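You operate a simulated robot arm through the tools that you are given. There is no shell and no other tool. Be economical: measure what you need, move in short steps, check, and stop when the job is done.

You are at the controls of a simulated robot arm. One attempt, no reset.

Task
Put the brown lump from the steel ledge under the grey panel on the top of the small pallet and the yellow lump on the top of the teal dust box.

Only the result counts: the job must be done as asked and must still hold three seconds after the hand-in. Knocking over, shifting, dropping, spilling or breaking anything else fails it.

Robot
A 7-joint arm with a two-finger parallel gripper on a trunk, on a base that drives. Base frame: it is fixed to the floor where the robot stands at the start and does not move with it; the origin is under the middle of the robot, x ahead of it, y to its left, z up. Lengths are in cm, angles in degrees, forces in N, time in s.
With the tool pointing down near the work surface it reaches from about 34 to 76 cm from the robot's upright axis, wherever it stands. Its first joint turns from -115.0 to 115.0 degrees. Places, roughly: top of the small pallet [-100, 410, 80]; top of the teal dust box [40, 350, 80]. Payload 3.91 kg.
Tool frame: the origin (TCP) lies between the finger pads and is the grasp point; the fingertips stand 3 cm ahead of it; z points along the fingers, y is the line along which they close. Largest opening 11 cm; finger width 2, thickness 1; the body of the gripper, 4.8 by 11.2 cm, starts 5.5 cm behind the TCP.
Orientation is told as [roll, pitch, yaw] about the base's x, y, z axes, in that order, counted from this pose: with the fingers straight down and closing along the base's y, the tool's x points along the base's -x, its y along +y and its z along -z.

Tools
- The arm moves only by the tool servo_tool. Its argument "moves" is a list of rows, each an object (a shift or turn left out is 0, a gripper value left out holds the last) with "delta_pos": the shift along the base's x, y, z in mm, a list of three; "delta_rot": the turn, a rotation vector about the base's x, y, z in degrees, a list of three; "grip": the finger opening in mm, from 0 to 110. In form: [{"delta_pos": [tx, ty, tz], "delta_rot": [rx, ry, rz], "grip": grip}, ...]. A call has 1 to 8 rows; each row is the pose to reach, as a shift and turn from the pose commanded when the call began. Rows are played at 5 a second. More than 5 cm and 8.6 degrees between two rows, or a gripper value outside its range, and nothing of the call is played. A pose out of reach is approached as far as the arm can. The call stops where the force on the tool passes 40 N (or 10 N more than at its start, if that is more) or the arm is blocked; 0.2 s more then pass. The fingers move at their own pace (about 10.8 cm/s each) and stop on an object; they squeeze with about 27 N. The grip force told is the motor's: it shows also when the fingers shut on nothing. Time passes only in rows, and 0.2 s behind the last, so rows that repeat a pose let the fingers close. It gives the time, the measured TCP pose, the force on the tool (base axes), the opening and the grip force at its end, in the units of the frame above (readings bear some noise).
- Cameras (640 x 400 px; columns grow to the right, rows downward): "scene" is now at [0.9, 12.14, 152.96]; the picture's right is [-0.41, -0.91, 0.00], its down [-0.71, 0.32, -0.62] and it looks along [0.57, -0.26, -0.78] (base axes); focal length 254 px, centre (320, 200). "wrist" rides on the gripper at [7.2, 1.7, -10.3] in the tool frame; the picture's right is [-0.23, 0.97, 0.00], its down [-0.76, -0.18, -0.62] and it looks along [-0.61, -0.14, 0.78] (tool axes); focal length 222 px, centre (320, 200). There is no depth. A picture from a camera that has moved, and an enlarged one, comes with that camera's place and axes in the base frame and with its lens.
- capture(camera): a new picture of that camera. It takes no simulated time.
- lift_body(by): slides the trunk up (or, below 0, down) by that many cm; the arm and the scene camera ride with it, the base frame stays. It gives what a move gives, with no picture.
- steer(legs): drives the robot by 1 to 6 legs, each [ahead, turn to the left] in cm and degrees, along the robot's own axes; the way and the turn of a leg run together, so that a leg with both is an arc; at most 150 cm and 180 degrees a leg. The arm and the cameras ride along, it lands a little off, and it stops where it bumps. It gives what a move gives.
- head_to(pan, tilt): turns the head with the scene camera to pan (to the left, within 155 degrees either way) and tilt (down, from -29 to 69), counted from straight ahead of the robot. It gives what a move gives.
- zoom(camera, box): a new picture of the part [left, top, right, bottom] of that camera's present view, enlarged. It takes no simulated time.
- hand_in(): hands the job in; it is judged then, once.

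Work in short steps. Places have to be worked out from the pictures, the camera data and where the tool is seen: move nearer, look again, correct. Check each grasp and each placing, and mend what went wrong. You have 120 turns and 82 pictures in all, those below and enlarged ones among them. Open the gripper and draw the arm clear of the work before you hand the job in, unless the task says otherwise; then end with one line.

The tools are called after "Call:" by a JSON object that holds its "fn" and its "kwargs". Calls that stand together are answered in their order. servo_tool: Moves the arm, as the interface text tells. Its arguments: {"type":"object","properties":{"moves":{"type":"array","items":{"type":"object","properties":{"delta_pos":{"type":"array","items":{"type":"number"}},"delta_rot":{"type":"array","items":{"type":"number"}},"grip":{"type":"number"}}}}},"required":["moves"]} The other tools are called the same way: lift_body (by) slides the trunk up or down; steer (legs) drives the base; head_to (pan, tilt) turns the head that bears the scene camera; capture (camera) takes a picture; zoom (camera, box) takes an enlarged picture of a part of a camera's view; hand_in () hands the job in.

At the start:

```text
time_s: 0.0
tcp_pos: [41.71, -21.87, 102.97]
ee_rot: [0.0, 0.0, -0.1]
ft_force: [-0.1, 0.0, 0.2]
finger_gap: 11.0
finger_force: 0.1
trunk travel left (down, up): [-65.0, 34.0]
robot x, y, heading: [0.1, 0.02, 0.3]
head pan, tilt: [-24.4, 51.6]
```

scene: 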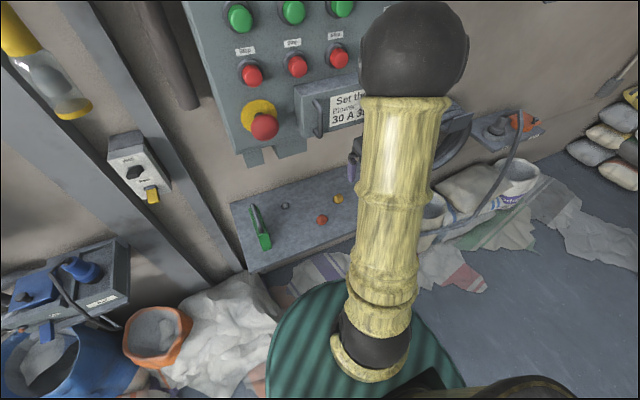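
wrist: 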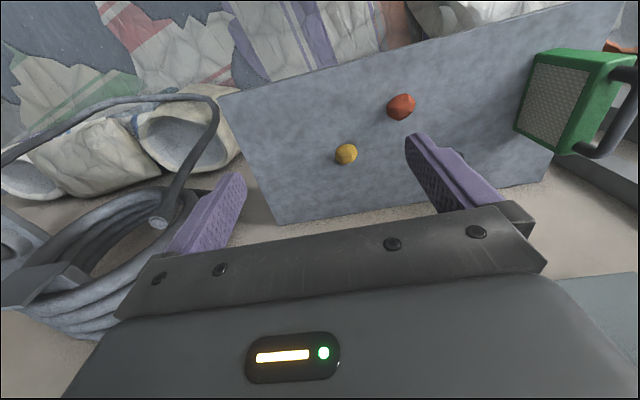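

The ledge holds a yellow lump, a reddish one and a grey one. I'll zoom in to identify the colours.

Call:
{"fn": "zoom", "kwargs": {"camera": "scene", "box": [220, 160, 380, 260]}}

Call:
{"fn": "zoom", "kwargs": {"camera": "wrist", "box": [220, 60, 540, 260]}}

```text
4.00 times, centred on (300, 210) of scene
camera zoom: at [0.9, 12.14, 152.96], right [-0.41, -0.91, 0.0], down [-0.71, 0.32, -0.62], along [0.57, -0.26, -0.78], focal length 1017 px, centre (400, 160)
```

zoom: 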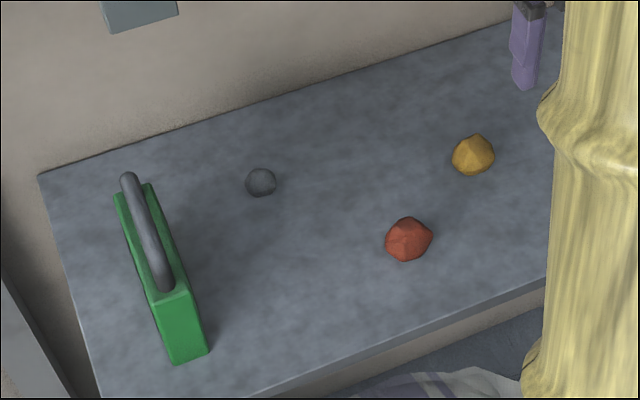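

```text
2.00 times, centred on (380, 160) of wrist
camera zoom: at [34.45, -20.23, 113.36], right [0.23, 0.97, 0.0], down [0.76, -0.18, 0.62], along [0.61, -0.14, -0.78], focal length 444 px, centre (200, 280)
```

zoom: 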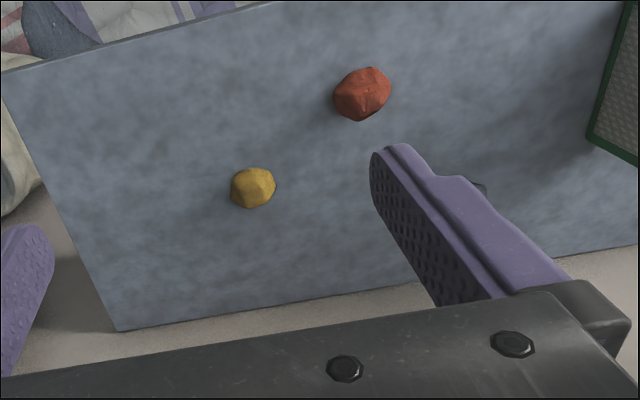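

The ledge shows yellow, red-orange and grey lumps, and nothing clearly brown. I'll look around for other ledges and for the targets.

Call:
{"fn": "head_to", "kwargs": {"pan": 40, "tilt": 30}}

Call:
{"fn": "capture", "kwargs": {"camera": "scene"}}

Call:
{"fn": "head_to", "kwargs": {"pan": 110, "tilt": 20}}

Call:
{"fn": "capture", "kwargs": {"camera": "scene"}}

Call:
{"fn": "head_to", "kwargs": {"pan": -70, "tilt": 30}}

Call:
{"fn": "capture", "kwargs": {"camera": "scene"}}

```text
time_s: 1.4
tcp_pos: [41.83, -21.99, 103.0]
ee_rot: [0.0, 0.0, 0.0]
ft_force: [-0.9, 0.6, 0.4]
finger_gap: 11.0
finger_force: 0.0
trunk travel left (down, up): [-65.0, 34.0]
robot x, y, heading: [-0.01, 0.13, 0.1]
head pan, tilt: [40.0, 30.0]
```

```text
77 pictures are left
camera scene: at [0.95, 21.06, 156.13], right [0.64, -0.77, 0.0], down [-0.38, -0.32, -0.87], along [0.66, 0.56, -0.5], focal length 254 px, centre (320, 200)
```

scene: 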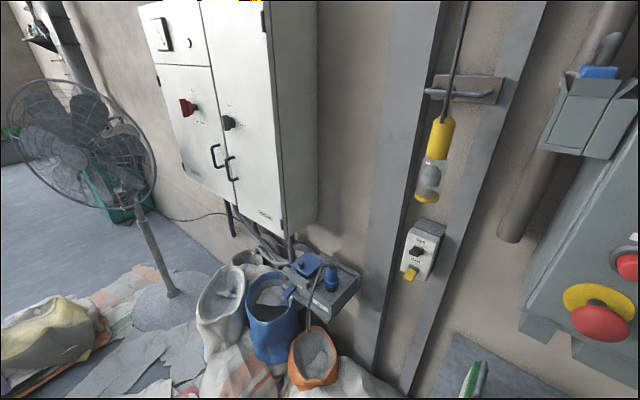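

```text
time_s: 2.8
tcp_pos: [41.65, -21.91, 102.97]
ee_rot: [0.0, 0.0, 0.1]
ft_force: [-0.4, -0.6, -0.5]
finger_gap: 10.99
finger_force: 0.0
trunk travel left (down, up): [-65.0, 34.0]
robot x, y, heading: [0.08, 0.28, -0.0]
head pan, tilt: [110.0, 20.0]
```

```text
76 pictures are left
camera scene: at [-9.16, 24.0, 157.74], right [0.94, 0.34, 0.0], down [0.12, -0.32, -0.94], along [-0.32, 0.88, -0.34], focal length 254 px, centre (320, 200)
```

scene: 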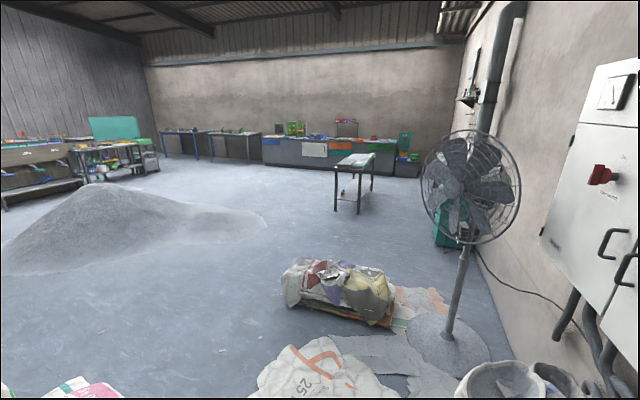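

```text
time_s: 5.5
tcp_pos: [41.76, -21.95, 103.0]
ee_rot: [0.0, 0.0, 0.1]
ft_force: [-0.6, -0.4, 0.0]
finger_gap: 10.98
finger_force: 0.0
trunk travel left (down, up): [-65.0, 34.0]
robot x, y, heading: [0.37, -0.28, 0.1]
head pan, tilt: [-70.0, 30.0]
```

```text
75 pictures are left
camera scene: at [-2.88, 6.75, 156.13], right [-0.94, -0.34, 0.0], down [-0.17, 0.47, -0.87], along [0.3, -0.81, -0.5], focal length 254 px, centre (320, 200)
```

scene: 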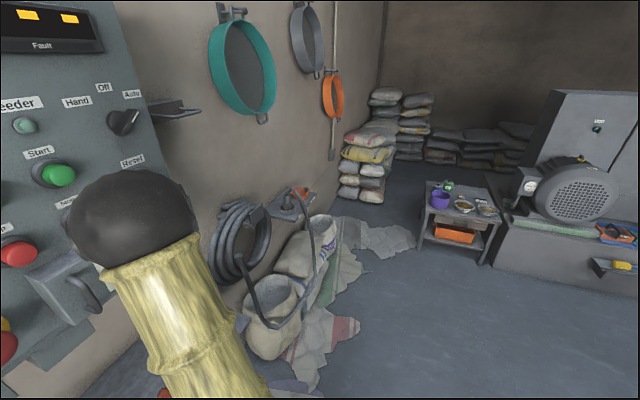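

There's a machine with a small ledge and something yellow on it to the right. I'll zoom in on it and the side table, and look behind the robot.

Call:
{"fn": "zoom", "kwargs": {"camera": "scene", "box": [400, 160, 640, 310]}}

Call:
{"fn": "head_to", "kwargs": {"pan": -140, "tilt": 20}}

Call:
{"fn": "capture", "kwargs": {"camera": "scene"}}

Call:
{"fn": "head_to", "kwargs": {"pan": -10, "tilt": 20}}

Call:
{"fn": "capture", "kwargs": {"camera": "scene"}}

```text
2.67 times, centred on (520, 235) of scene
camera zoom: at [-2.88, 6.75, 156.13], right [-0.94, -0.34, 0.0], down [-0.17, 0.47, -0.87], along [0.3, -0.81, -0.5], focal length 678 px, centre (-213, 107)
```

zoom: 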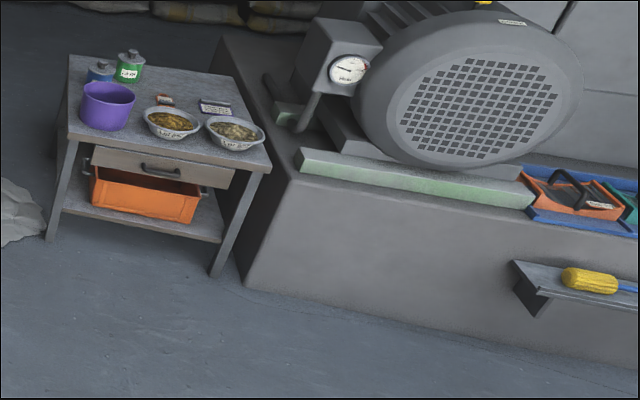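

```text
time_s: 6.9
tcp_pos: [41.67, -21.95, 103.02]
ee_rot: [0.0, 0.0, -0.1]
ft_force: [-0.3, 0.0, 0.4]
finger_gap: 10.99
finger_force: 0.1
trunk travel left (down, up): [-65.0, 34.0]
robot x, y, heading: [-0.05, 0.12, 0.1]
head pan, tilt: [-140.0, 20.0]
```

```text
73 pictures are left
camera scene: at [-13.11, 9.26, 157.74], right [-0.64, 0.77, 0.0], down [0.26, 0.22, -0.94], along [-0.72, -0.6, -0.34], focal length 254 px, centre (320, 200)
```

scene: 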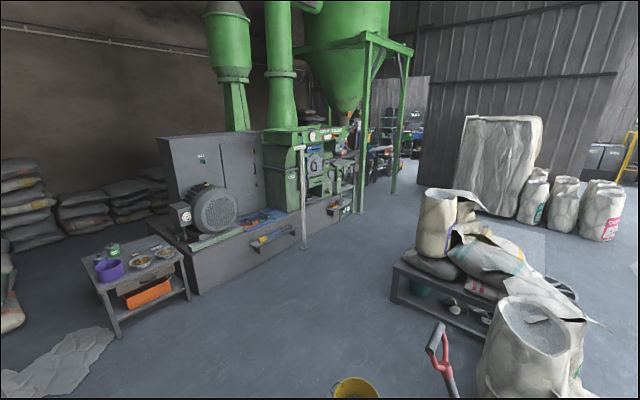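

```text
time_s: 9.0
tcp_pos: [41.73, -21.93, 102.88]
ee_rot: [0.1, -0.1, 0.0]
ft_force: [-0.3, -0.2, -0.4]
finger_gap: 10.99
finger_force: 0.1
trunk travel left (down, up): [-65.0, 34.0]
robot x, y, heading: [0.04, 0.03, 0.1]
head pan, tilt: [-10.0, 20.0]
```

```text
72 pictures are left
camera scene: at [3.19, 13.63, 157.74], right [-0.17, -0.98, 0.0], down [-0.34, 0.06, -0.94], along [0.93, -0.16, -0.34], focal length 254 px, centre (320, 200)
```

scene: 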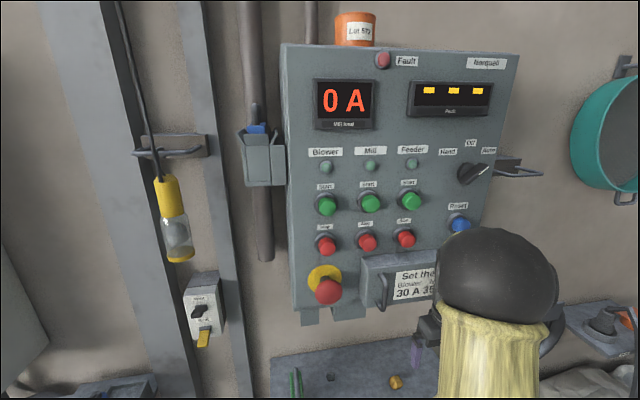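

Both pictures agree: yellow is near (55,-20), red near (48,-10) and grey near (60,0). I'll move the wrist left to see the rest of the ledge, including behind the green item.

Call:
{"fn": "servo_tool", "kwargs": {"moves": [{"delta_pos": [-10, 40, 0]}, {"delta_pos": [-20, 80, 0]}, {"delta_pos": [-30, 120, 0]}, {"delta_pos": [-40, 160, 0]}, {"delta_pos": [-50, 200, 0]}, {"delta_pos": [-50, 240, 0]}]}}

Call:
{"fn": "capture", "kwargs": {"camera": "wrist"}}

Call:
{"fn": "head_to", "kwargs": {"pan": -18, "tilt": 50}}

Call:
{"fn": "capture", "kwargs": {"camera": "scene"}}

```text
time_s: 10.4
tcp_pos: [36.68, 1.94, 102.87]
ee_rot: [0.0, 0.0, 0.1]
ft_force: [-0.6, -0.5, 1.2]
finger_gap: 11.01
finger_force: 0.1
trunk travel left (down, up): [-65.0, 34.0]
robot x, y, heading: [0.12, -0.01, -0.2]
head pan, tilt: [-10.0, 20.0]
```

```text
71 pictures are left
camera wrist: at [29.4, 3.8, 113.28], right [0.23, 0.97, 0.0], down [0.76, -0.18, 0.62], along [0.61, -0.14, -0.78], focal length 222 px, centre (320, 200)
```

wrist: 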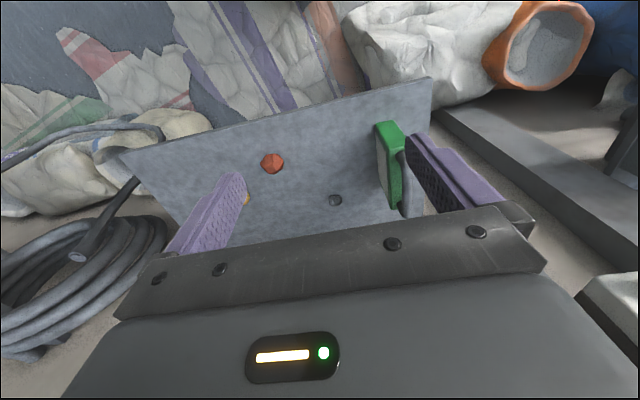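

```text
time_s: 11.3
tcp_pos: [36.72, 2.14, 102.83]
ee_rot: [-0.1, 0.0, 0.0]
ft_force: [-0.3, -0.4, -0.1]
finger_gap: 11.0
finger_force: 0.1
trunk travel left (down, up): [-65.0, 34.0]
robot x, y, heading: [-0.36, -0.01, -0.2]
head pan, tilt: [-18.0, 50.0]
```

```text
70 pictures are left
camera scene: at [1.35, 12.88, 153.18], right [-0.31, -0.95, 0.0], down [-0.73, 0.24, -0.64], along [0.61, -0.2, -0.77], focal length 254 px, centre (320, 200)
```

scene: 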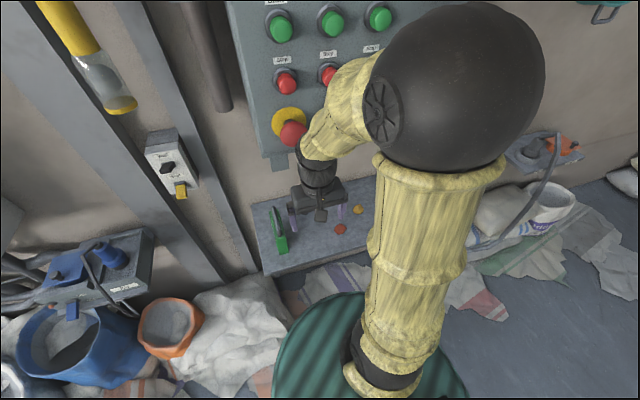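

I see no other lumps on the ledge. I'll zoom in to compare the colours more closely.

Call:
{"fn": "zoom", "kwargs": {"camera": "wrist", "box": [240, 130, 368, 210]}}

```text
5.00 times, centred on (304, 170) of wrist
camera zoom: at [29.42, 3.69, 113.29], right [0.23, 0.97, 0.0], down [0.76, -0.18, 0.62], along [0.61, -0.14, -0.78], focal length 1111 px, centre (400, 350)
```

zoom: 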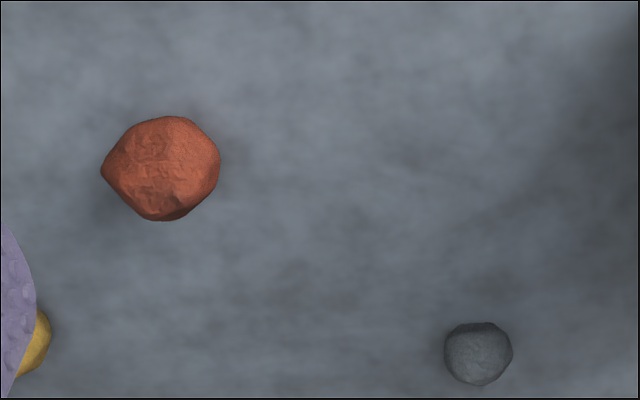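

The terracotta lump is the only brown-ish one. I judge it to be centred near (48.2,-10.0). I'll move above it and check with the wrist camera.

Call:
{"fn": "servo_tool", "kwargs": {"moves": [{"delta_pos": [30, -40, 0]}, {"delta_pos": [60, -80, -20]}, {"delta_pos": [115, -120, -60], "grip": 80}, {"delta_pos": [115, -120, -100]}, {"delta_pos": [115, -120, -150]}]}}

Call:
{"fn": "capture", "kwargs": {"camera": "wrist"}}

```text
refused: row 2 steps farther than a row can; nothing moved
```

```text
68 pictures are left
camera wrist: at [29.42, 3.69, 113.29], right [0.23, 0.97, 0.0], down [0.76, -0.18, 0.62], along [0.61, -0.14, -0.78], focal length 222 px, centre (320, 200)
```

wrist: 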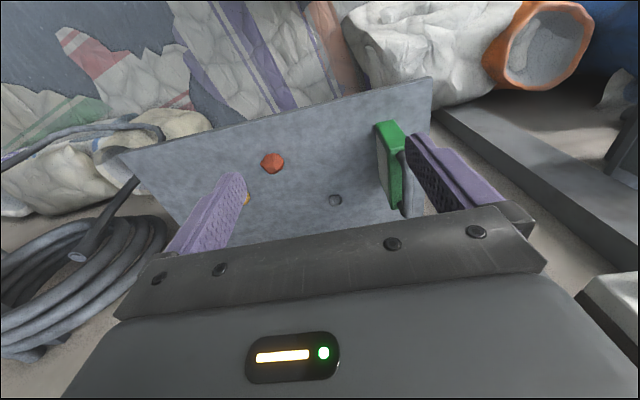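

That call was refused because one step was too long. I'll resend it with shorter steps.

Call:
{"fn": "servo_tool", "kwargs": {"moves": [{"delta_pos": [30, -35, 0]}, {"delta_pos": [60, -70, 0]}, {"delta_pos": [85, -100, -20], "grip": 90}, {"delta_pos": [110, -120, -50]}, {"delta_pos": [115, -120, -90]}, {"delta_pos": [115, -120, -130]}, {"delta_pos": [115, -120, -160]}]}}

Call:
{"fn": "capture", "kwargs": {"camera": "wrist"}}

```text
time_s: 12.5
tcp_pos: [42.19, -1.3, 98.25]
ee_rot: [3.7, 1.2, 3.2]
ft_force: [1.4, 1.0, -0.1]
finger_gap: 9.0
finger_force: 0.1
trunk travel left (down, up): [-65.0, 34.0]
robot x, y, heading: [0.33, 1.53, 1.4]
head pan, tilt: [-18.0, 50.0]
stopped in row 5: the arm was blocked; the commanded pose is now the measured one
```

```text
67 pictures are left
camera wrist: at [35.16, -0.67, 108.9], right [0.17, 0.98, 0.06], down [0.79, -0.17, 0.59], along [0.59, -0.06, -0.8], focal length 222 px, centre (320, 200)
```

wrist: 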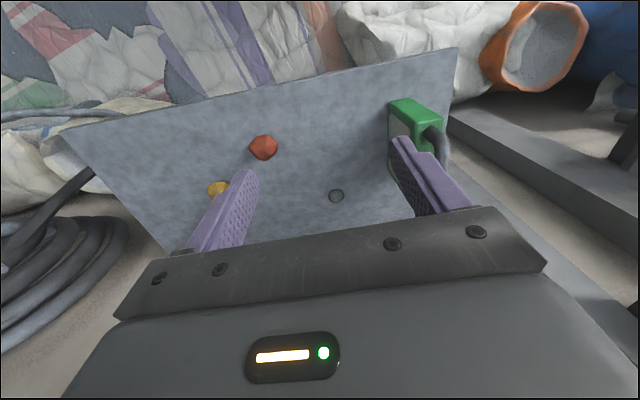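

The arm was blocked, probably against the panel. I'll look from the scene camera to see where.

Call:
{"fn": "capture", "kwargs": {"camera": "scene"}}

```text
66 pictures are left
camera scene: at [-13.21, 37.73, 151.71], right [-0.29, -0.95, 0.12], down [-0.67, 0.11, -0.74], along [0.69, -0.29, -0.66], focal length 254 px, centre (320, 200)
```

scene: 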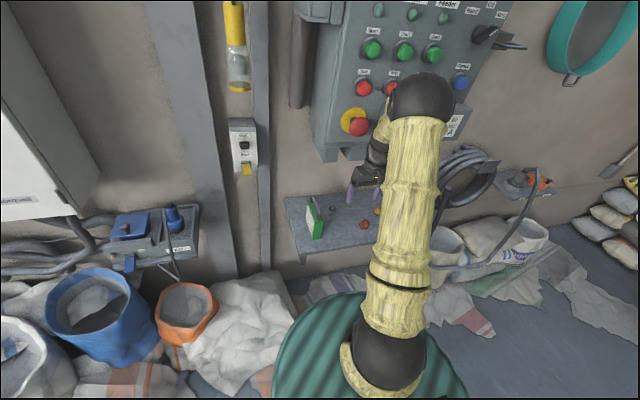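

The scene camera's pose suggests the robot is leaning. I'll pause with a tiny upward, backward move and re-read the state.

Call:
{"fn": "servo_tool", "kwargs": {"moves": [{"delta_pos": [-3, 0, 5]}, {"delta_pos": [-10, 5, 10]}]}}

Call:
{"fn": "capture", "kwargs": {"camera": "scene"}}

```text
time_s: 12.8
tcp_pos: [41.48, 0.39, 98.53]
ee_rot: [8.2, 3.1, 7.8]
ft_force: [-0.3, 0.7, 0.1]
finger_gap: 9.0
finger_force: 0.0
trunk travel left (down, up): [-65.0, 34.0]
robot x, y, heading: [2.55, 5.44, 7.4]
head pan, tilt: [-18.0, 50.0]
stopped in row 1: the arm was blocked; the commanded pose is now the measured one
```

```text
65 pictures are left
camera scene: at [-15.96, 46.46, 151.07], right [-0.19, -0.97, 0.16], down [-0.67, 0.01, -0.74], along [0.72, -0.25, -0.65], focal length 254 px, centre (320, 200)
```

scene: 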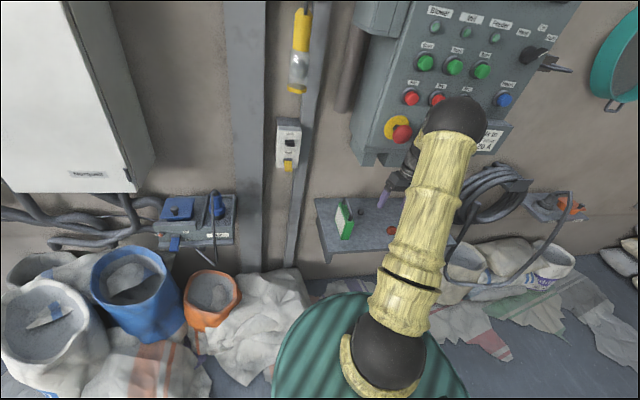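

The robot has been pushed back and tilted by an arm contact. I'll withdraw the arm from the wall to relieve it.

Call:
{"fn": "servo_tool", "kwargs": {"moves": [{"delta_pos": [-40, 0, 0]}, {"delta_pos": [-80, 0, 0]}]}}

Call:
{"fn": "capture", "kwargs": {"camera": "scene"}}

```text
time_s: 13.2
tcp_pos: [35.31, 0.33, 98.13]
ee_rot: [10.4, 7.1, 4.9]
ft_force: [-7.6, -4.9, -0.2]
finger_gap: 9.03
finger_force: 0.1
trunk travel left (down, up): [-65.0, 34.0]
robot x, y, heading: [3.46, 8.34, 9.6]
head pan, tilt: [-18.0, 50.0]
stopped in row 1: the arm was blocked; the commanded pose is now the measured one
```

```text
64 pictures are left
camera scene: at [-13.58, 65.09, 147.79], right [-0.15, -0.95, 0.28], down [-0.68, -0.1, -0.72], along [0.71, -0.3, -0.63], focal length 254 px, centre (320, 200)
```

scene: 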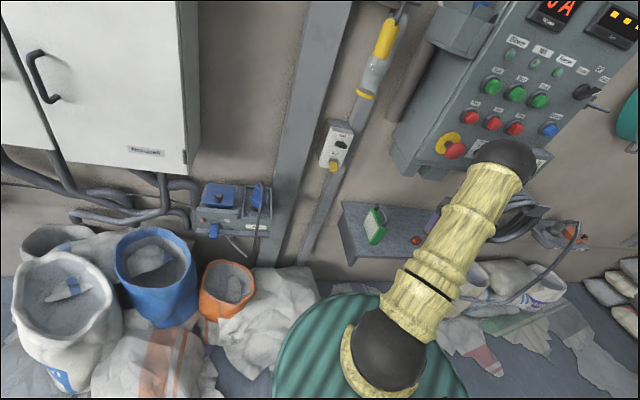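

The lean has grown to about 16°. Before I let any more time pass, I'll inspect the contact with zooms, which take no simulated time.

Call:
{"fn": "zoom", "kwargs": {"camera": "scene", "box": [330, 100, 610, 275]}}

Call:
{"fn": "capture", "kwargs": {"camera": "wrist"}}

```text
2.29 times, centred on (470, 188) of scene
camera zoom: at [-13.58, 65.09, 147.79], right [-0.15, -0.95, 0.28], down [-0.68, -0.1, -0.72], along [0.71, -0.3, -0.63], focal length 581 px, centre (-23, 229)
```

zoom: 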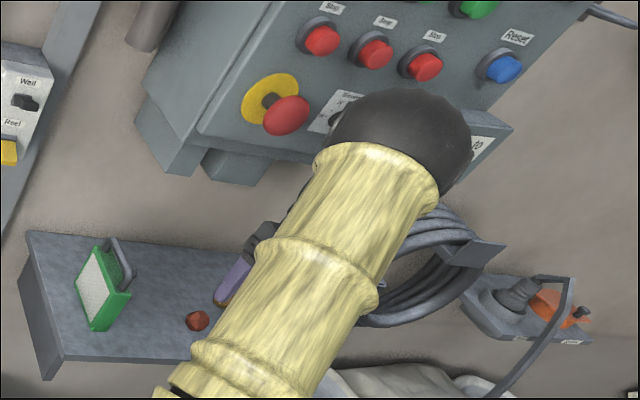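

```text
62 pictures are left
camera wrist: at [29.44, -0.45, 109.54], right [0.17, 0.98, 0.15], down [0.85, -0.22, 0.48], along [0.5, 0.05, -0.86], focal length 222 px, centre (320, 200)
```

wrist: 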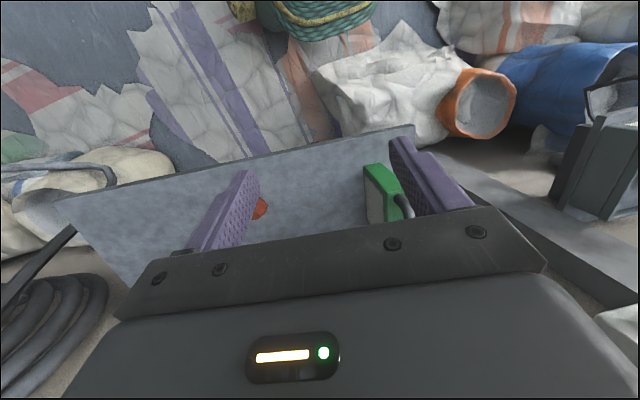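

The elbow is against the document holder on the panel. I'll let a moment pass with the arm joints held, using a small head turn, and see whether the robot settles back.

Call:
{"fn": "head_to", "kwargs": {"pan": -20, "tilt": 49}}

Call:
{"fn": "capture", "kwargs": {"camera": "scene"}}

```text
time_s: 13.8
tcp_pos: [37.55, 2.04, 97.78]
ee_rot: [12.3, 5.7, 11.0]
ft_force: [0.0, 0.4, -0.5]
finger_gap: 9.0
finger_force: 0.0
trunk travel left (down, up): [-65.0, 34.0]
robot x, y, heading: [3.12, 8.06, 9.7]
head pan, tilt: [-20.0, 49.0]
```

```text
61 pictures are left
camera scene: at [-15.1, 61.37, 148.59], right [-0.19, -0.95, 0.25], down [-0.66, -0.06, -0.75], along [0.73, -0.3, -0.61], focal length 254 px, centre (320, 200)
```

scene: 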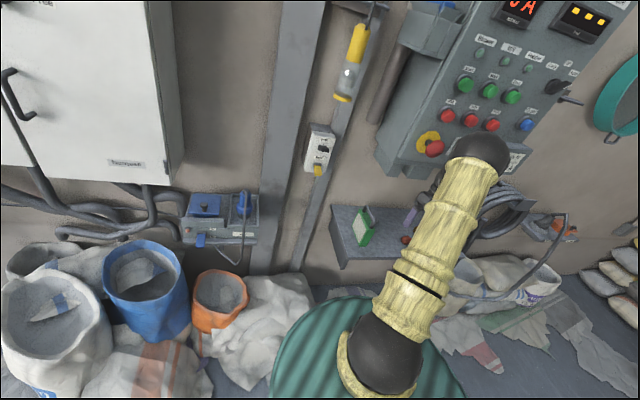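

The robot is stable, leaning on the jammed elbow. Relative to the body, the arm has swung to the right, so I'll undo that by moving the TCP left in small steps.

Call:
{"fn": "servo_tool", "kwargs": {"moves": [{"delta_pos": [0, 10, 0]}, {"delta_pos": [0, 20, 0]}, {"delta_pos": [0, 30, 0]}]}}

Call:
{"fn": "capture", "kwargs": {"camera": "scene"}}

```text
time_s: 14.1
tcp_pos: [31.2, -5.65, 94.6]
ee_rot: [19.9, 8.0, 10.0]
ft_force: [-0.7, 1.5, 4.0]
finger_gap: 9.02
finger_force: 0.1
trunk travel left (down, up): [-65.0, 34.0]
robot x, y, heading: [3.32, 7.56, 8.8]
head pan, tilt: [-20.0, 49.0]
stopped in row 1: the arm was blocked; the commanded pose is now the measured one
```

```text
60 pictures are left
camera scene: at [-12.99, 61.62, 148.83], right [-0.19, -0.95, 0.25], down [-0.67, -0.06, -0.74], along [0.72, -0.3, -0.62], focal length 254 px, centre (320, 200)
```

scene: 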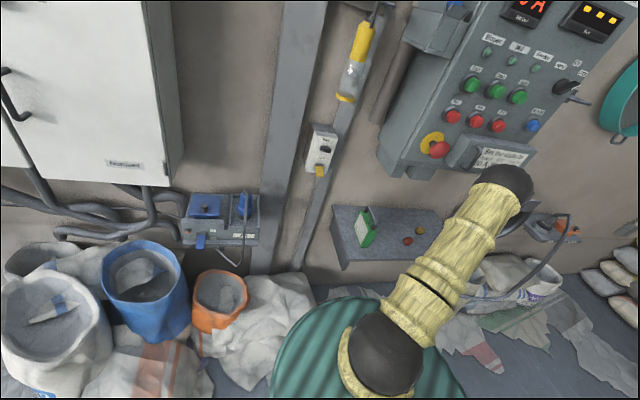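

The elbow now seems clear of the document holder. I'll hold the joints and let the body settle, looking at the result.

Call:
{"fn": "head_to", "kwargs": {"pan": -22, "tilt": 49}}

Call:
{"fn": "capture", "kwargs": {"camera": "scene"}}

```text
time_s: 14.7
tcp_pos: [47.46, -26.15, 82.11]
ee_rot: [30.7, 7.6, 10.0]
ft_force: [-1.9, 1.8, 0.3]
finger_gap: 8.99
finger_force: 0.0
trunk travel left (down, up): [-65.0, 34.0]
robot x, y, heading: [5.16, 7.0, 6.8]
head pan, tilt: [-22.0, 49.0]
```

```text
59 pictures are left
camera scene: at [-3.51, 3.14, 155.48], right [-0.27, -0.96, -0.12], down [-0.69, 0.28, -0.67], along [0.67, -0.1, -0.73], focal length 254 px, centre (320, 200)
```

scene: 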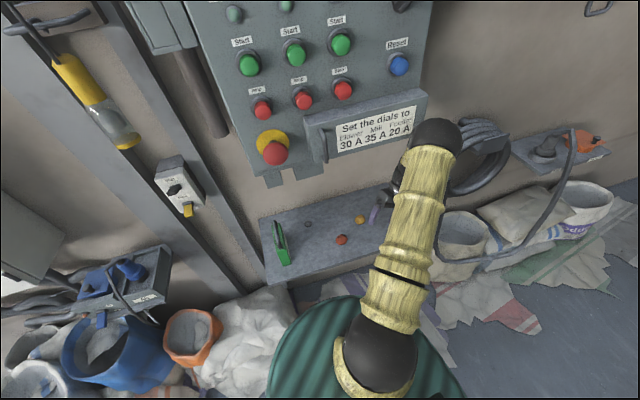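

The robot is rocking back upright and the arm is free. I'll wait a little longer.

Call:
{"fn": "head_to", "kwargs": {"pan": -30, "tilt": 52}}

Call:
{"fn": "capture", "kwargs": {"camera": "scene"}}

```text
time_s: 15.4
tcp_pos: [45.59, -20.23, 82.24]
ee_rot: [30.0, 9.9, 13.6]
ft_force: [0.7, -0.2, -0.6]
finger_gap: 9.02
finger_force: 0.1
trunk travel left (down, up): [-65.0, 34.0]
robot x, y, heading: [3.3, 6.85, 10.7]
head pan, tilt: [-30.0, 52.0]
```

```text
58 pictures are left
camera scene: at [-0.1, 19.52, 152.57], right [-0.33, -0.94, 0.01], down [-0.74, 0.25, -0.63], along [0.59, -0.21, -0.78], focal length 254 px, centre (320, 200)
```

scene: 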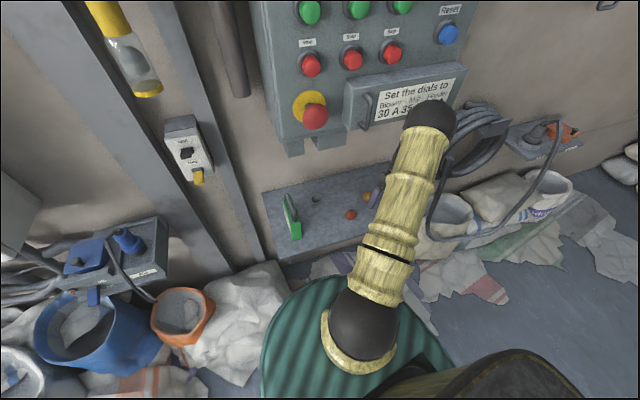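

The robot is upright again. I'll check the wrist camera, since the gripper is now close to the yellow lump.

Call:
{"fn": "capture", "kwargs": {"camera": "wrist"}}

Call:
{"fn": "zoom", "kwargs": {"camera": "scene", "box": [260, 140, 420, 240]}}

```text
57 pictures are left
camera wrist: at [41.17, -25.09, 93.24], right [0.1, 0.89, 0.44], down [0.91, -0.26, 0.31], along [0.39, 0.37, -0.84], focal length 222 px, centre (320, 200)
```

wrist: 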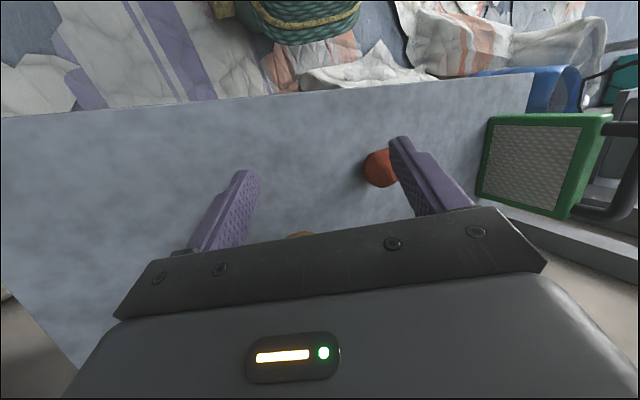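

```text
4.00 times, centred on (340, 190) of scene
camera zoom: at [-0.1, 19.52, 152.57], right [-0.33, -0.94, 0.01], down [-0.74, 0.25, -0.63], along [0.59, -0.21, -0.78], focal length 1017 px, centre (240, 240)
```

zoom: 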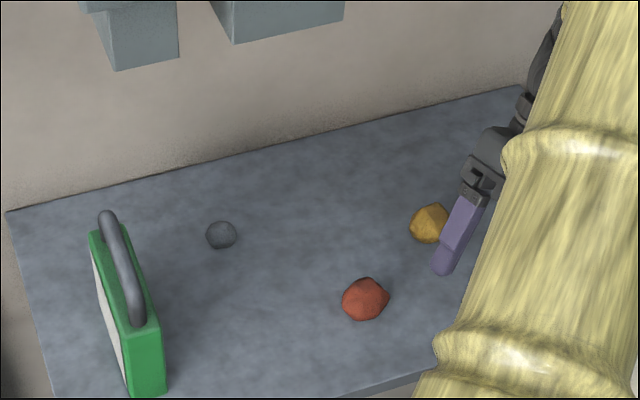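

Nothing on the ledge has moved (yellow ≈(54,-20), brown ≈(47.8,-9.9)). I'll drive back about 22 cm, so the elbow works well away from the panel.

Call:
{"fn": "steer", "kwargs": {"legs": [[-22, 0]]}}

Call:
{"fn": "capture", "kwargs": {"camera": "scene"}}

```text
time_s: 17.1
tcp_pos: [25.75, -26.05, 82.54]
ee_rot: [28.9, 9.4, 12.1]
ft_force: [-0.7, -0.7, -0.6]
finger_gap: 8.99
finger_force: 0.1
trunk travel left (down, up): [-65.0, 34.0]
robot x, y, heading: [-18.25, 3.71, 9.9]
head pan, tilt: [-30.0, 52.0]
```

```text
55 pictures are left
camera scene: at [-19.42, 15.4, 152.91], right [-0.35, -0.94, 0.0], down [-0.74, 0.27, -0.62], along [0.58, -0.21, -0.79], focal length 254 px, centre (320, 200)
```

scene: 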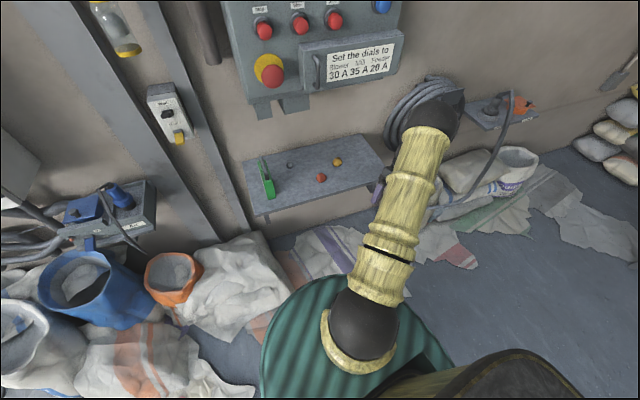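

The arm has plenty of room now. I'll raise the gripper and undo its tilt (about 32°).

Call:
{"fn": "servo_tool", "kwargs": {"moves": [{"delta_pos": [0, 0, 40], "delta_rot": [-6.9, -3, -2.3]}, {"delta_pos": [0, 10, 80], "delta_rot": [-13.8, -6.1, -4.7]}, {"delta_pos": [0, 30, 110], "delta_rot": [-20.8, -9.1, -7]}, {"delta_pos": [20, 60, 120], "delta_rot": [-27.7, -12.2, -9.4]}, {"delta_pos": [50, 90, 120], "delta_rot": [-27.7, -12.2, -9.4]}]}}

Call:
{"fn": "capture", "kwargs": {"camera": "scene"}}

```text
time_s: 18.3
tcp_pos: [30.85, -17.0, 94.6]
ee_rot: [0.0, -0.3, 0.1]
ft_force: [0.2, -0.6, 0.4]
finger_gap: 9.02
finger_force: 0.0
trunk travel left (down, up): [-65.0, 34.0]
robot x, y, heading: [-17.86, 3.88, 9.8]
head pan, tilt: [-30.0, 52.0]
```

```text
54 pictures are left
camera scene: at [-19.37, 15.39, 152.91], right [-0.35, -0.94, 0.0], down [-0.74, 0.27, -0.62], along [0.58, -0.21, -0.79], focal length 254 px, centre (320, 200)
```

scene: 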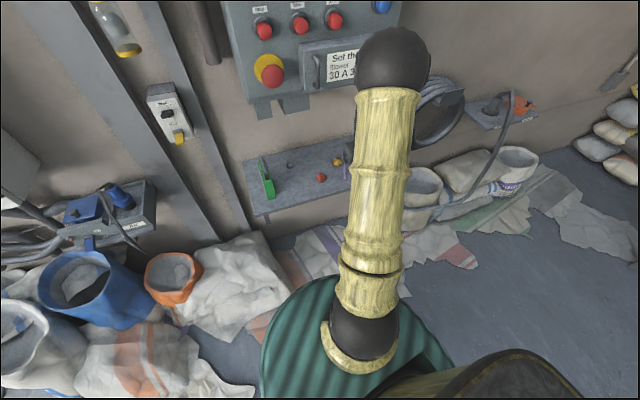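

I'll move over the brown lump at (48,-9.9) in small steps at a safe height and check.

Call:
{"fn": "servo_tool", "kwargs": {"moves": [{"delta_pos": [35, 15, 0]}, {"delta_pos": [70, 30, 0]}, {"delta_pos": [105, 45, 0]}, {"delta_pos": [140, 60, 0]}, {"delta_pos": [171, 71, -10]}, {"delta_pos": [171, 71, -40]}]}}

Call:
{"fn": "capture", "kwargs": {"camera": "wrist"}}

Call:
{"fn": "capture", "kwargs": {"camera": "scene"}}

```text
time_s: 19.7
tcp_pos: [43.38, -12.54, 94.47]
ee_rot: [-1.1, -2.9, -1.9]
ft_force: [0.1, 1.0, -0.8]
finger_gap: 8.99
finger_force: 0.1
trunk travel left (down, up): [-65.0, 34.0]
robot x, y, heading: [-17.25, -1.7, 6.9]
head pan, tilt: [-30.0, 52.0]
```

```text
53 pictures are left
camera wrist: at [35.63, -10.51, 104.42], right [0.26, 0.97, -0.01], down [0.72, -0.19, 0.66], along [0.64, -0.18, -0.75], focal length 222 px, centre (320, 200)
```

wrist: 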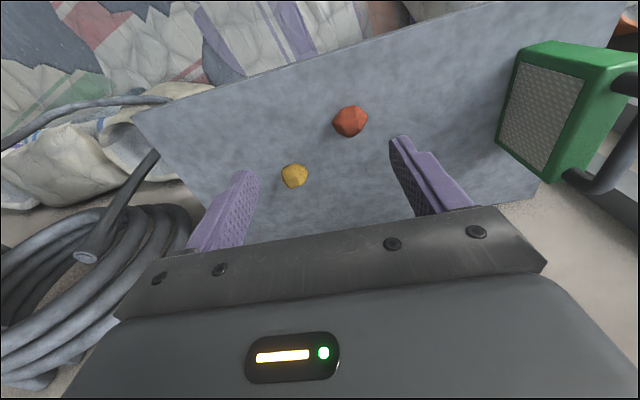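

```text
52 pictures are left
camera scene: at [-27.98, 16.99, 153.1], right [-0.39, -0.92, 0.02], down [-0.68, 0.28, -0.68], along [0.62, -0.28, -0.74], focal length 254 px, centre (320, 200)
```

scene: 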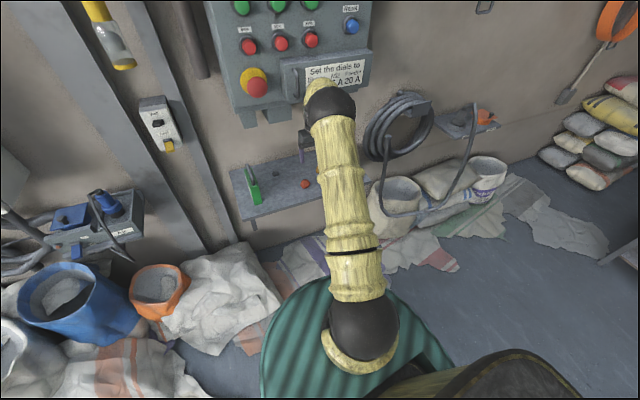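

The hand is touching the document holder that sticks out of the panel and pushing the robot. I'll back the base away with the joints held, then approach with the fingers tilted forward so the wrist stays clear of the panel.

Call:
{"fn": "steer", "kwargs": {"legs": [[-18, 0]]}}

Call:
{"fn": "capture", "kwargs": {"camera": "scene"}}

```text
time_s: 20.9
tcp_pos: [39.31, -11.46, 90.25]
ee_rot: [-0.1, 0.1, -0.1]
ft_force: [1.2, 2.1, 0.4]
finger_gap: 9.01
finger_force: 0.2
trunk travel left (down, up): [-65.0, 34.0]
robot x, y, heading: [-25.73, -3.36, 7.1]
head pan, tilt: [-30.0, 52.0]
stopped in leg 1: the robot was blocked; the commanded pose is now the measured one
```

```text
51 pictures are left
camera scene: at [-26.42, 8.33, 152.88], right [-0.38, -0.92, 0.0], down [-0.73, 0.3, -0.62], along [0.57, -0.24, -0.79], focal length 254 px, centre (320, 200)
```

scene: 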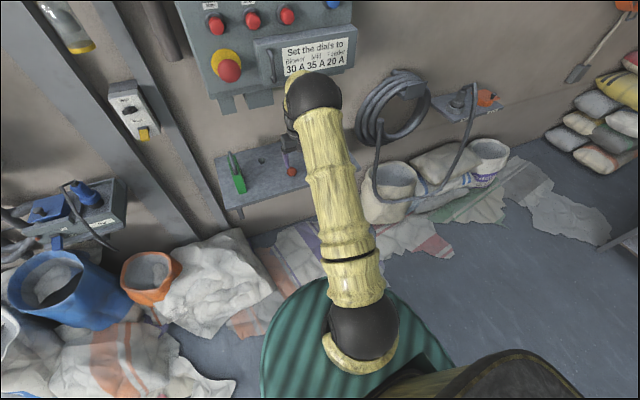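

The robot is upright and free. I'll now tilt the tool forward by 35° while drawing the TCP back slightly.

Call:
{"fn": "servo_tool", "kwargs": {"moves": [{"delta_pos": [-30, 0, 5], "delta_rot": [0, -7, 0]}, {"delta_pos": [-60, 0, 10], "delta_rot": [0, -14, 0]}, {"delta_pos": [-80, 5, 10], "delta_rot": [0, -21, 0]}, {"delta_pos": [-80, 10, 10], "delta_rot": [0, -28, 0]}, {"delta_pos": [-80, 15, 10], "delta_rot": [0, -35, 0]}]}}

Call:
{"fn": "capture", "kwargs": {"camera": "scene"}}

Call:
{"fn": "capture", "kwargs": {"camera": "wrist"}}

```text
time_s: 22.1
tcp_pos: [31.4, -10.46, 91.3]
ee_rot: [0.2, -35.1, -0.2]
ft_force: [-0.1, 0.0, 0.4]
finger_gap: 9.0
finger_force: 0.1
trunk travel left (down, up): [-65.0, 34.0]
robot x, y, heading: [-25.68, -3.66, 7.6]
head pan, tilt: [-30.0, 52.0]
```

```text
50 pictures are left
camera scene: at [-26.39, 7.89, 152.92], right [-0.39, -0.92, 0.0], down [-0.73, 0.3, -0.62], along [0.57, -0.24, -0.79], focal length 254 px, centre (320, 200)
```

scene: 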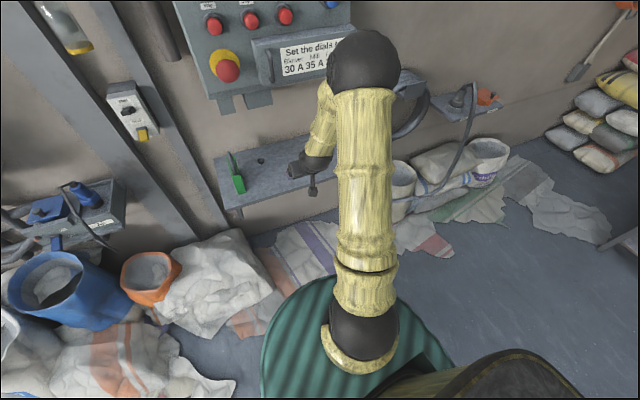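

```text
49 pictures are left
camera wrist: at [19.4, -8.66, 95.64], right [0.19, 0.97, 0.13], down [0.27, -0.18, 0.95], along [0.95, -0.14, -0.29], focal length 222 px, centre (320, 200)
```

wrist: 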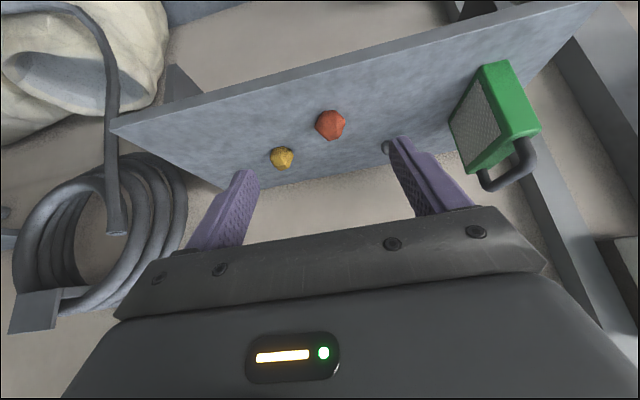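

The lumps are where I expected (brown at (47.6,-9.8)). I'll approach along the tool axis, stopping just short of the grasp.

Call:
{"fn": "servo_tool", "kwargs": {"moves": [{"delta_pos": [42, 6, -10]}, {"delta_pos": [84, 6, -23]}, {"delta_pos": [104, 6, -52]}, {"delta_pos": [124, 6, -81]}, {"delta_pos": [140, 6, -105]}]}}

Call:
{"fn": "capture", "kwargs": {"camera": "wrist"}}

Call:
{"fn": "capture", "kwargs": {"camera": "scene"}}

```text
time_s: 23.3
tcp_pos: [45.4, -9.78, 80.66]
ee_rot: [0.3, -35.0, -0.3]
ft_force: [0.9, 0.0, -0.5]
finger_gap: 8.98
finger_force: 0.0
trunk travel left (down, up): [-65.0, 34.0]
robot x, y, heading: [-25.3, -3.75, 7.4]
head pan, tilt: [-30.0, 52.0]
```

```text
48 pictures are left
camera wrist: at [33.45, -8.07, 85.06], right [0.19, 0.97, 0.13], down [0.27, -0.18, 0.95], along [0.95, -0.14, -0.29], focal length 222 px, centre (320, 200)
```

wrist: 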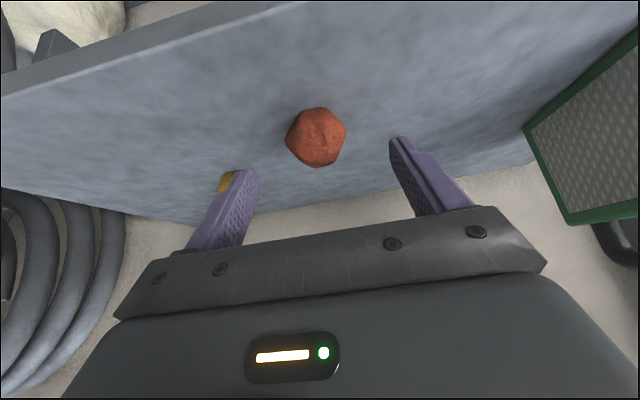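

```text
47 pictures are left
camera scene: at [-26.35, 7.91, 152.91], right [-0.39, -0.92, 0.0], down [-0.73, 0.3, -0.62], along [0.57, -0.24, -0.79], focal length 254 px, centre (320, 200)
```

scene: 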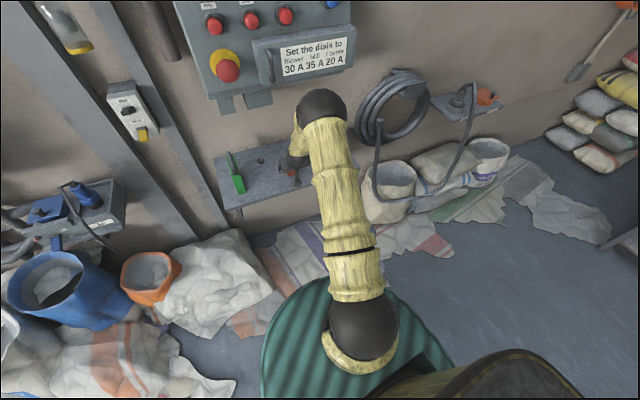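

The lump is centred between the fingers at about (47.5,-9.8). I'll do the final descent and close.

Call:
{"fn": "servo_tool", "kwargs": {"moves": [{"delta_pos": [11, 0, -16]}, {"delta_pos": [22, 0, -31]}, {"delta_pos": [22, 0, -31], "grip": 30}, {"delta_pos": [22, 0, -31], "grip": 0}, {"delta_pos": [22, 0, -31], "grip": 0}, {"delta_pos": [22, 0, -31], "grip": 0}]}}

Call:
{"fn": "capture", "kwargs": {"camera": "wrist"}}

```text
time_s: 24.7
tcp_pos: [47.37, -9.81, 77.63]
ee_rot: [0.2, -34.9, -0.3]
ft_force: [-0.3, 0.6, 0.0]
finger_gap: 4.83
finger_force: 27.4
trunk travel left (down, up): [-65.0, 34.0]
robot x, y, heading: [-25.2, -3.69, 7.3]
head pan, tilt: [-30.0, 52.0]
```

```text
46 pictures are left
camera wrist: at [35.58, -8.07, 81.97], right [0.19, 0.97, 0.13], down [0.27, -0.18, 0.95], along [0.94, -0.14, -0.29], focal length 222 px, centre (320, 200)
```

wrist: 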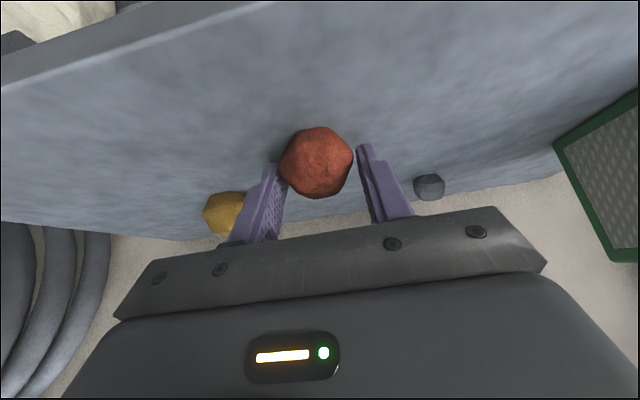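

It's gripped at 4.8 cm with 27 N. I'll lift back out along the tool axis and check that it holds.

Call:
{"fn": "servo_tool", "kwargs": {"moves": [{"delta_pos": [0, 0, 15]}, {"delta_pos": [-10, 0, 40]}, {"delta_pos": [-35, 0, 75]}, {"delta_pos": [-70, 0, 110]}, {"delta_pos": [-110, 0, 135]}, {"delta_pos": [-155, 0, 145]}, {"delta_pos": [-195, 0, 145]}]}}

Call:
{"fn": "capture", "kwargs": {"camera": "wrist"}}

Call:
{"fn": "head_to", "kwargs": {"pan": 150, "tilt": 40}}

Call:
{"fn": "capture", "kwargs": {"camera": "scene"}}

```text
time_s: 26.3
tcp_pos: [27.91, -9.71, 92.05]
ee_rot: [0.2, -35.1, -0.4]
ft_force: [0.4, 0.2, 0.4]
finger_gap: 0.0
finger_force: 27.4
trunk travel left (down, up): [-65.0, 34.0]
robot x, y, heading: [-25.14, -3.36, 7.0]
head pan, tilt: [-30.0, 52.0]
```

```text
45 pictures are left
camera wrist: at [16.05, -8.05, 96.46], right [0.19, 0.97, 0.13], down [0.27, -0.18, 0.95], along [0.95, -0.14, -0.29], focal length 222 px, centre (320, 200)
```

wrist: 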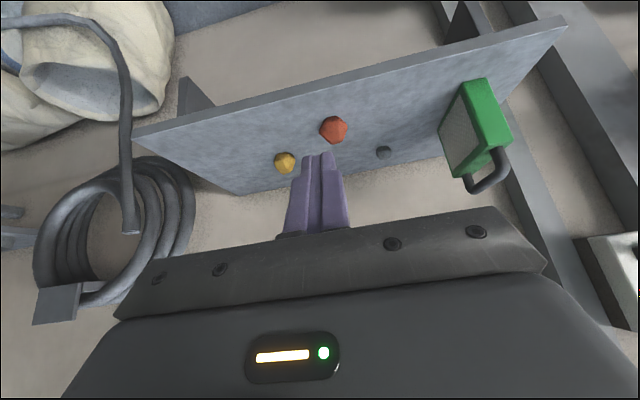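

```text
time_s: 29.0
tcp_pos: [27.98, -9.76, 92.04]
ee_rot: [0.2, -34.9, -0.3]
ft_force: [-0.2, 0.6, -0.6]
finger_gap: 0.0
finger_force: 27.1
trunk travel left (down, up): [-65.0, 34.0]
robot x, y, heading: [-25.59, -3.65, 7.5]
head pan, tilt: [150.0, 40.0]
```

```text
44 pictures are left
camera scene: at [-41.18, 14.09, 154.6], right [0.39, 0.92, 0.0], down [0.59, -0.25, -0.77], along [-0.71, 0.3, -0.64], focal length 254 px, centre (320, 200)
```

scene: 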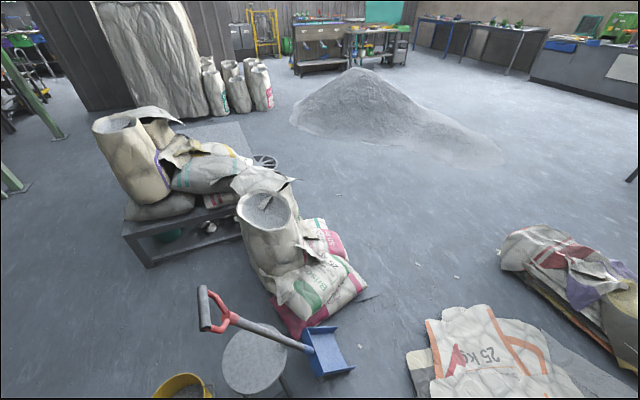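

The lump slipped out but stayed on the ledge. My fingers were about 0.9 cm off the lump's centre line and gripping a corner. I'll zoom in on its shape and position.

Call:
{"fn": "zoom", "kwargs": {"camera": "wrist", "box": [285, 105, 381, 165]}}

```text
6.67 times, centred on (333, 135) of wrist
camera zoom: at [16.17, -8.06, 96.44], right [0.19, 0.97, 0.13], down [0.27, -0.18, 0.95], along [0.94, -0.14, -0.29], focal length 1481 px, centre (233, 633)
```

zoom: 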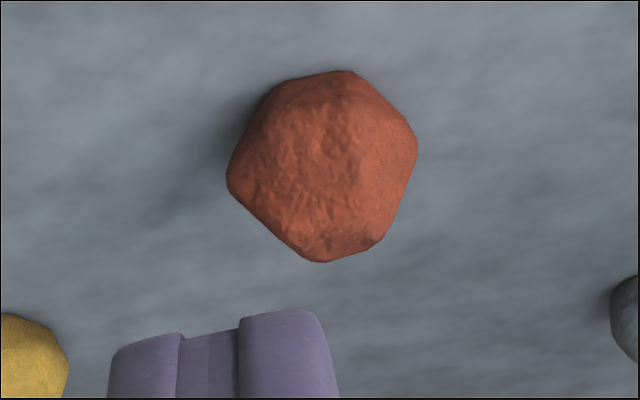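

The lump is now at about (46.6,-8.9), with flat faces roughly 25° off my closing axis. I'll open, yaw -25°, and pre-position along the new tool axis.

Call:
{"fn": "servo_tool", "kwargs": {"moves": [{"delta_pos": [0, 0, 0], "delta_rot": [0, 0, -8.3], "grip": 90}, {"delta_pos": [10, 10, 0], "delta_rot": [0, 0, -16.6]}, {"delta_pos": [40, 20, 0], "delta_rot": [0, 0, -25]}, {"delta_pos": [80, 28, -20], "delta_rot": [0, 0, -25]}, {"delta_pos": [108, 34, -50], "delta_rot": [0, 0, -25]}, {"delta_pos": [132, 34, -75], "delta_rot": [0, 0, -25]}]}}

Call:
{"fn": "capture", "kwargs": {"camera": "wrist"}}

```text
time_s: 30.4
tcp_pos: [41.28, -6.42, 84.65]
ee_rot: [0.1, -34.9, -25.3]
ft_force: [-0.1, 0.9, -0.6]
finger_gap: 9.0
finger_force: 0.1
trunk travel left (down, up): [-65.0, 34.0]
robot x, y, heading: [-25.58, -3.33, 7.2]
head pan, tilt: [150.0, 40.0]
```

```text
42 pictures are left
camera wrist: at [31.22, 0.19, 88.9], right [0.58, 0.8, 0.13], down [0.17, -0.28, 0.95], along [0.8, -0.53, -0.29], focal length 222 px, centre (320, 200)
```

wrist: 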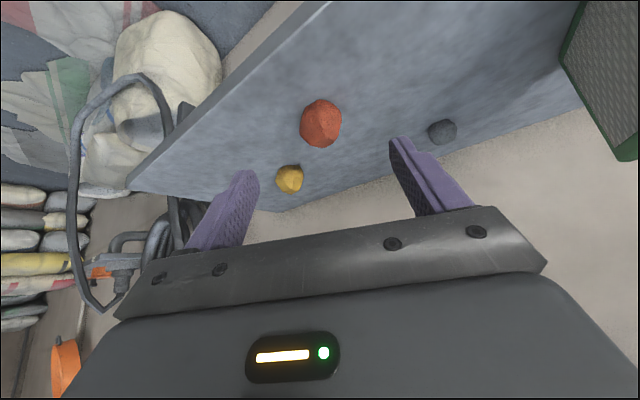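

The position is confirmed at (46.6,-8.8). I'll descend along the axis and close.

Call:
{"fn": "servo_tool", "kwargs": {"moves": [{"delta_pos": [15, -7, -25]}, {"delta_pos": [30, -14, -49]}, {"delta_pos": [46, -22, -74]}, {"delta_pos": [46, -22, -74], "grip": 40}, {"delta_pos": [46, -22, -74], "grip": 0}, {"delta_pos": [46, -22, -74], "grip": 0}, {"delta_pos": [46, -22, -74], "grip": 0}]}}

Call:
{"fn": "zoom", "kwargs": {"camera": "wrist", "box": [200, 80, 440, 230]}}

```text
time_s: 32.0
tcp_pos: [45.79, -8.5, 77.22]
ee_rot: [0.3, -34.8, -25.3]
ft_force: [0.3, -0.2, 0.6]
finger_gap: 4.51
finger_force: 26.4
trunk travel left (down, up): [-65.0, 34.0]
robot x, y, heading: [-25.28, -3.57, 7.4]
head pan, tilt: [150.0, 40.0]
```

```text
2.67 times, centred on (320, 155) of wrist
camera zoom: at [35.72, -1.97, 81.62], right [0.58, 0.8, 0.13], down [0.17, -0.28, 0.95], along [0.8, -0.53, -0.29], focal length 592 px, centre (320, 320)
```

zoom: 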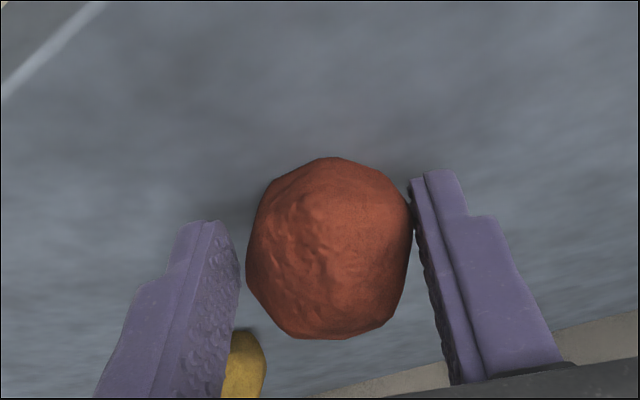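

It's gripped at 4.5 cm. I'll test with a slow, small lift and look before going on.

Call:
{"fn": "servo_tool", "kwargs": {"moves": [{"delta_pos": [0, 0, 4]}, {"delta_pos": [0, 0, 10]}, {"delta_pos": [0, 0, 16]}, {"delta_pos": [0, 0, 16]}]}}

Call:
{"fn": "zoom", "kwargs": {"camera": "wrist", "box": [200, 80, 440, 230]}}

```text
time_s: 33.0
tcp_pos: [45.75, -8.51, 78.81]
ee_rot: [0.2, -35.1, -25.3]
ft_force: [0.7, 0.9, -1.0]
finger_gap: 4.54
finger_force: 27.5
trunk travel left (down, up): [-65.0, 34.0]
robot x, y, heading: [-25.53, -3.79, 7.6]
head pan, tilt: [150.0, 40.0]
```

```text
2.67 times, centred on (320, 155) of wrist
camera zoom: at [35.76, -1.94, 83.24], right [0.58, 0.8, 0.13], down [0.16, -0.28, 0.95], along [0.8, -0.53, -0.29], focal length 592 px, centre (320, 320)
```

zoom: 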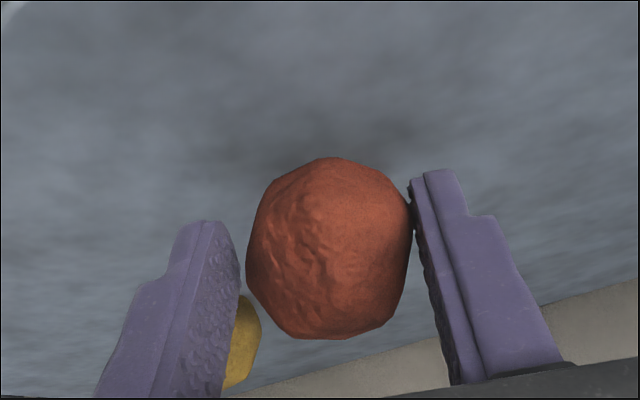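

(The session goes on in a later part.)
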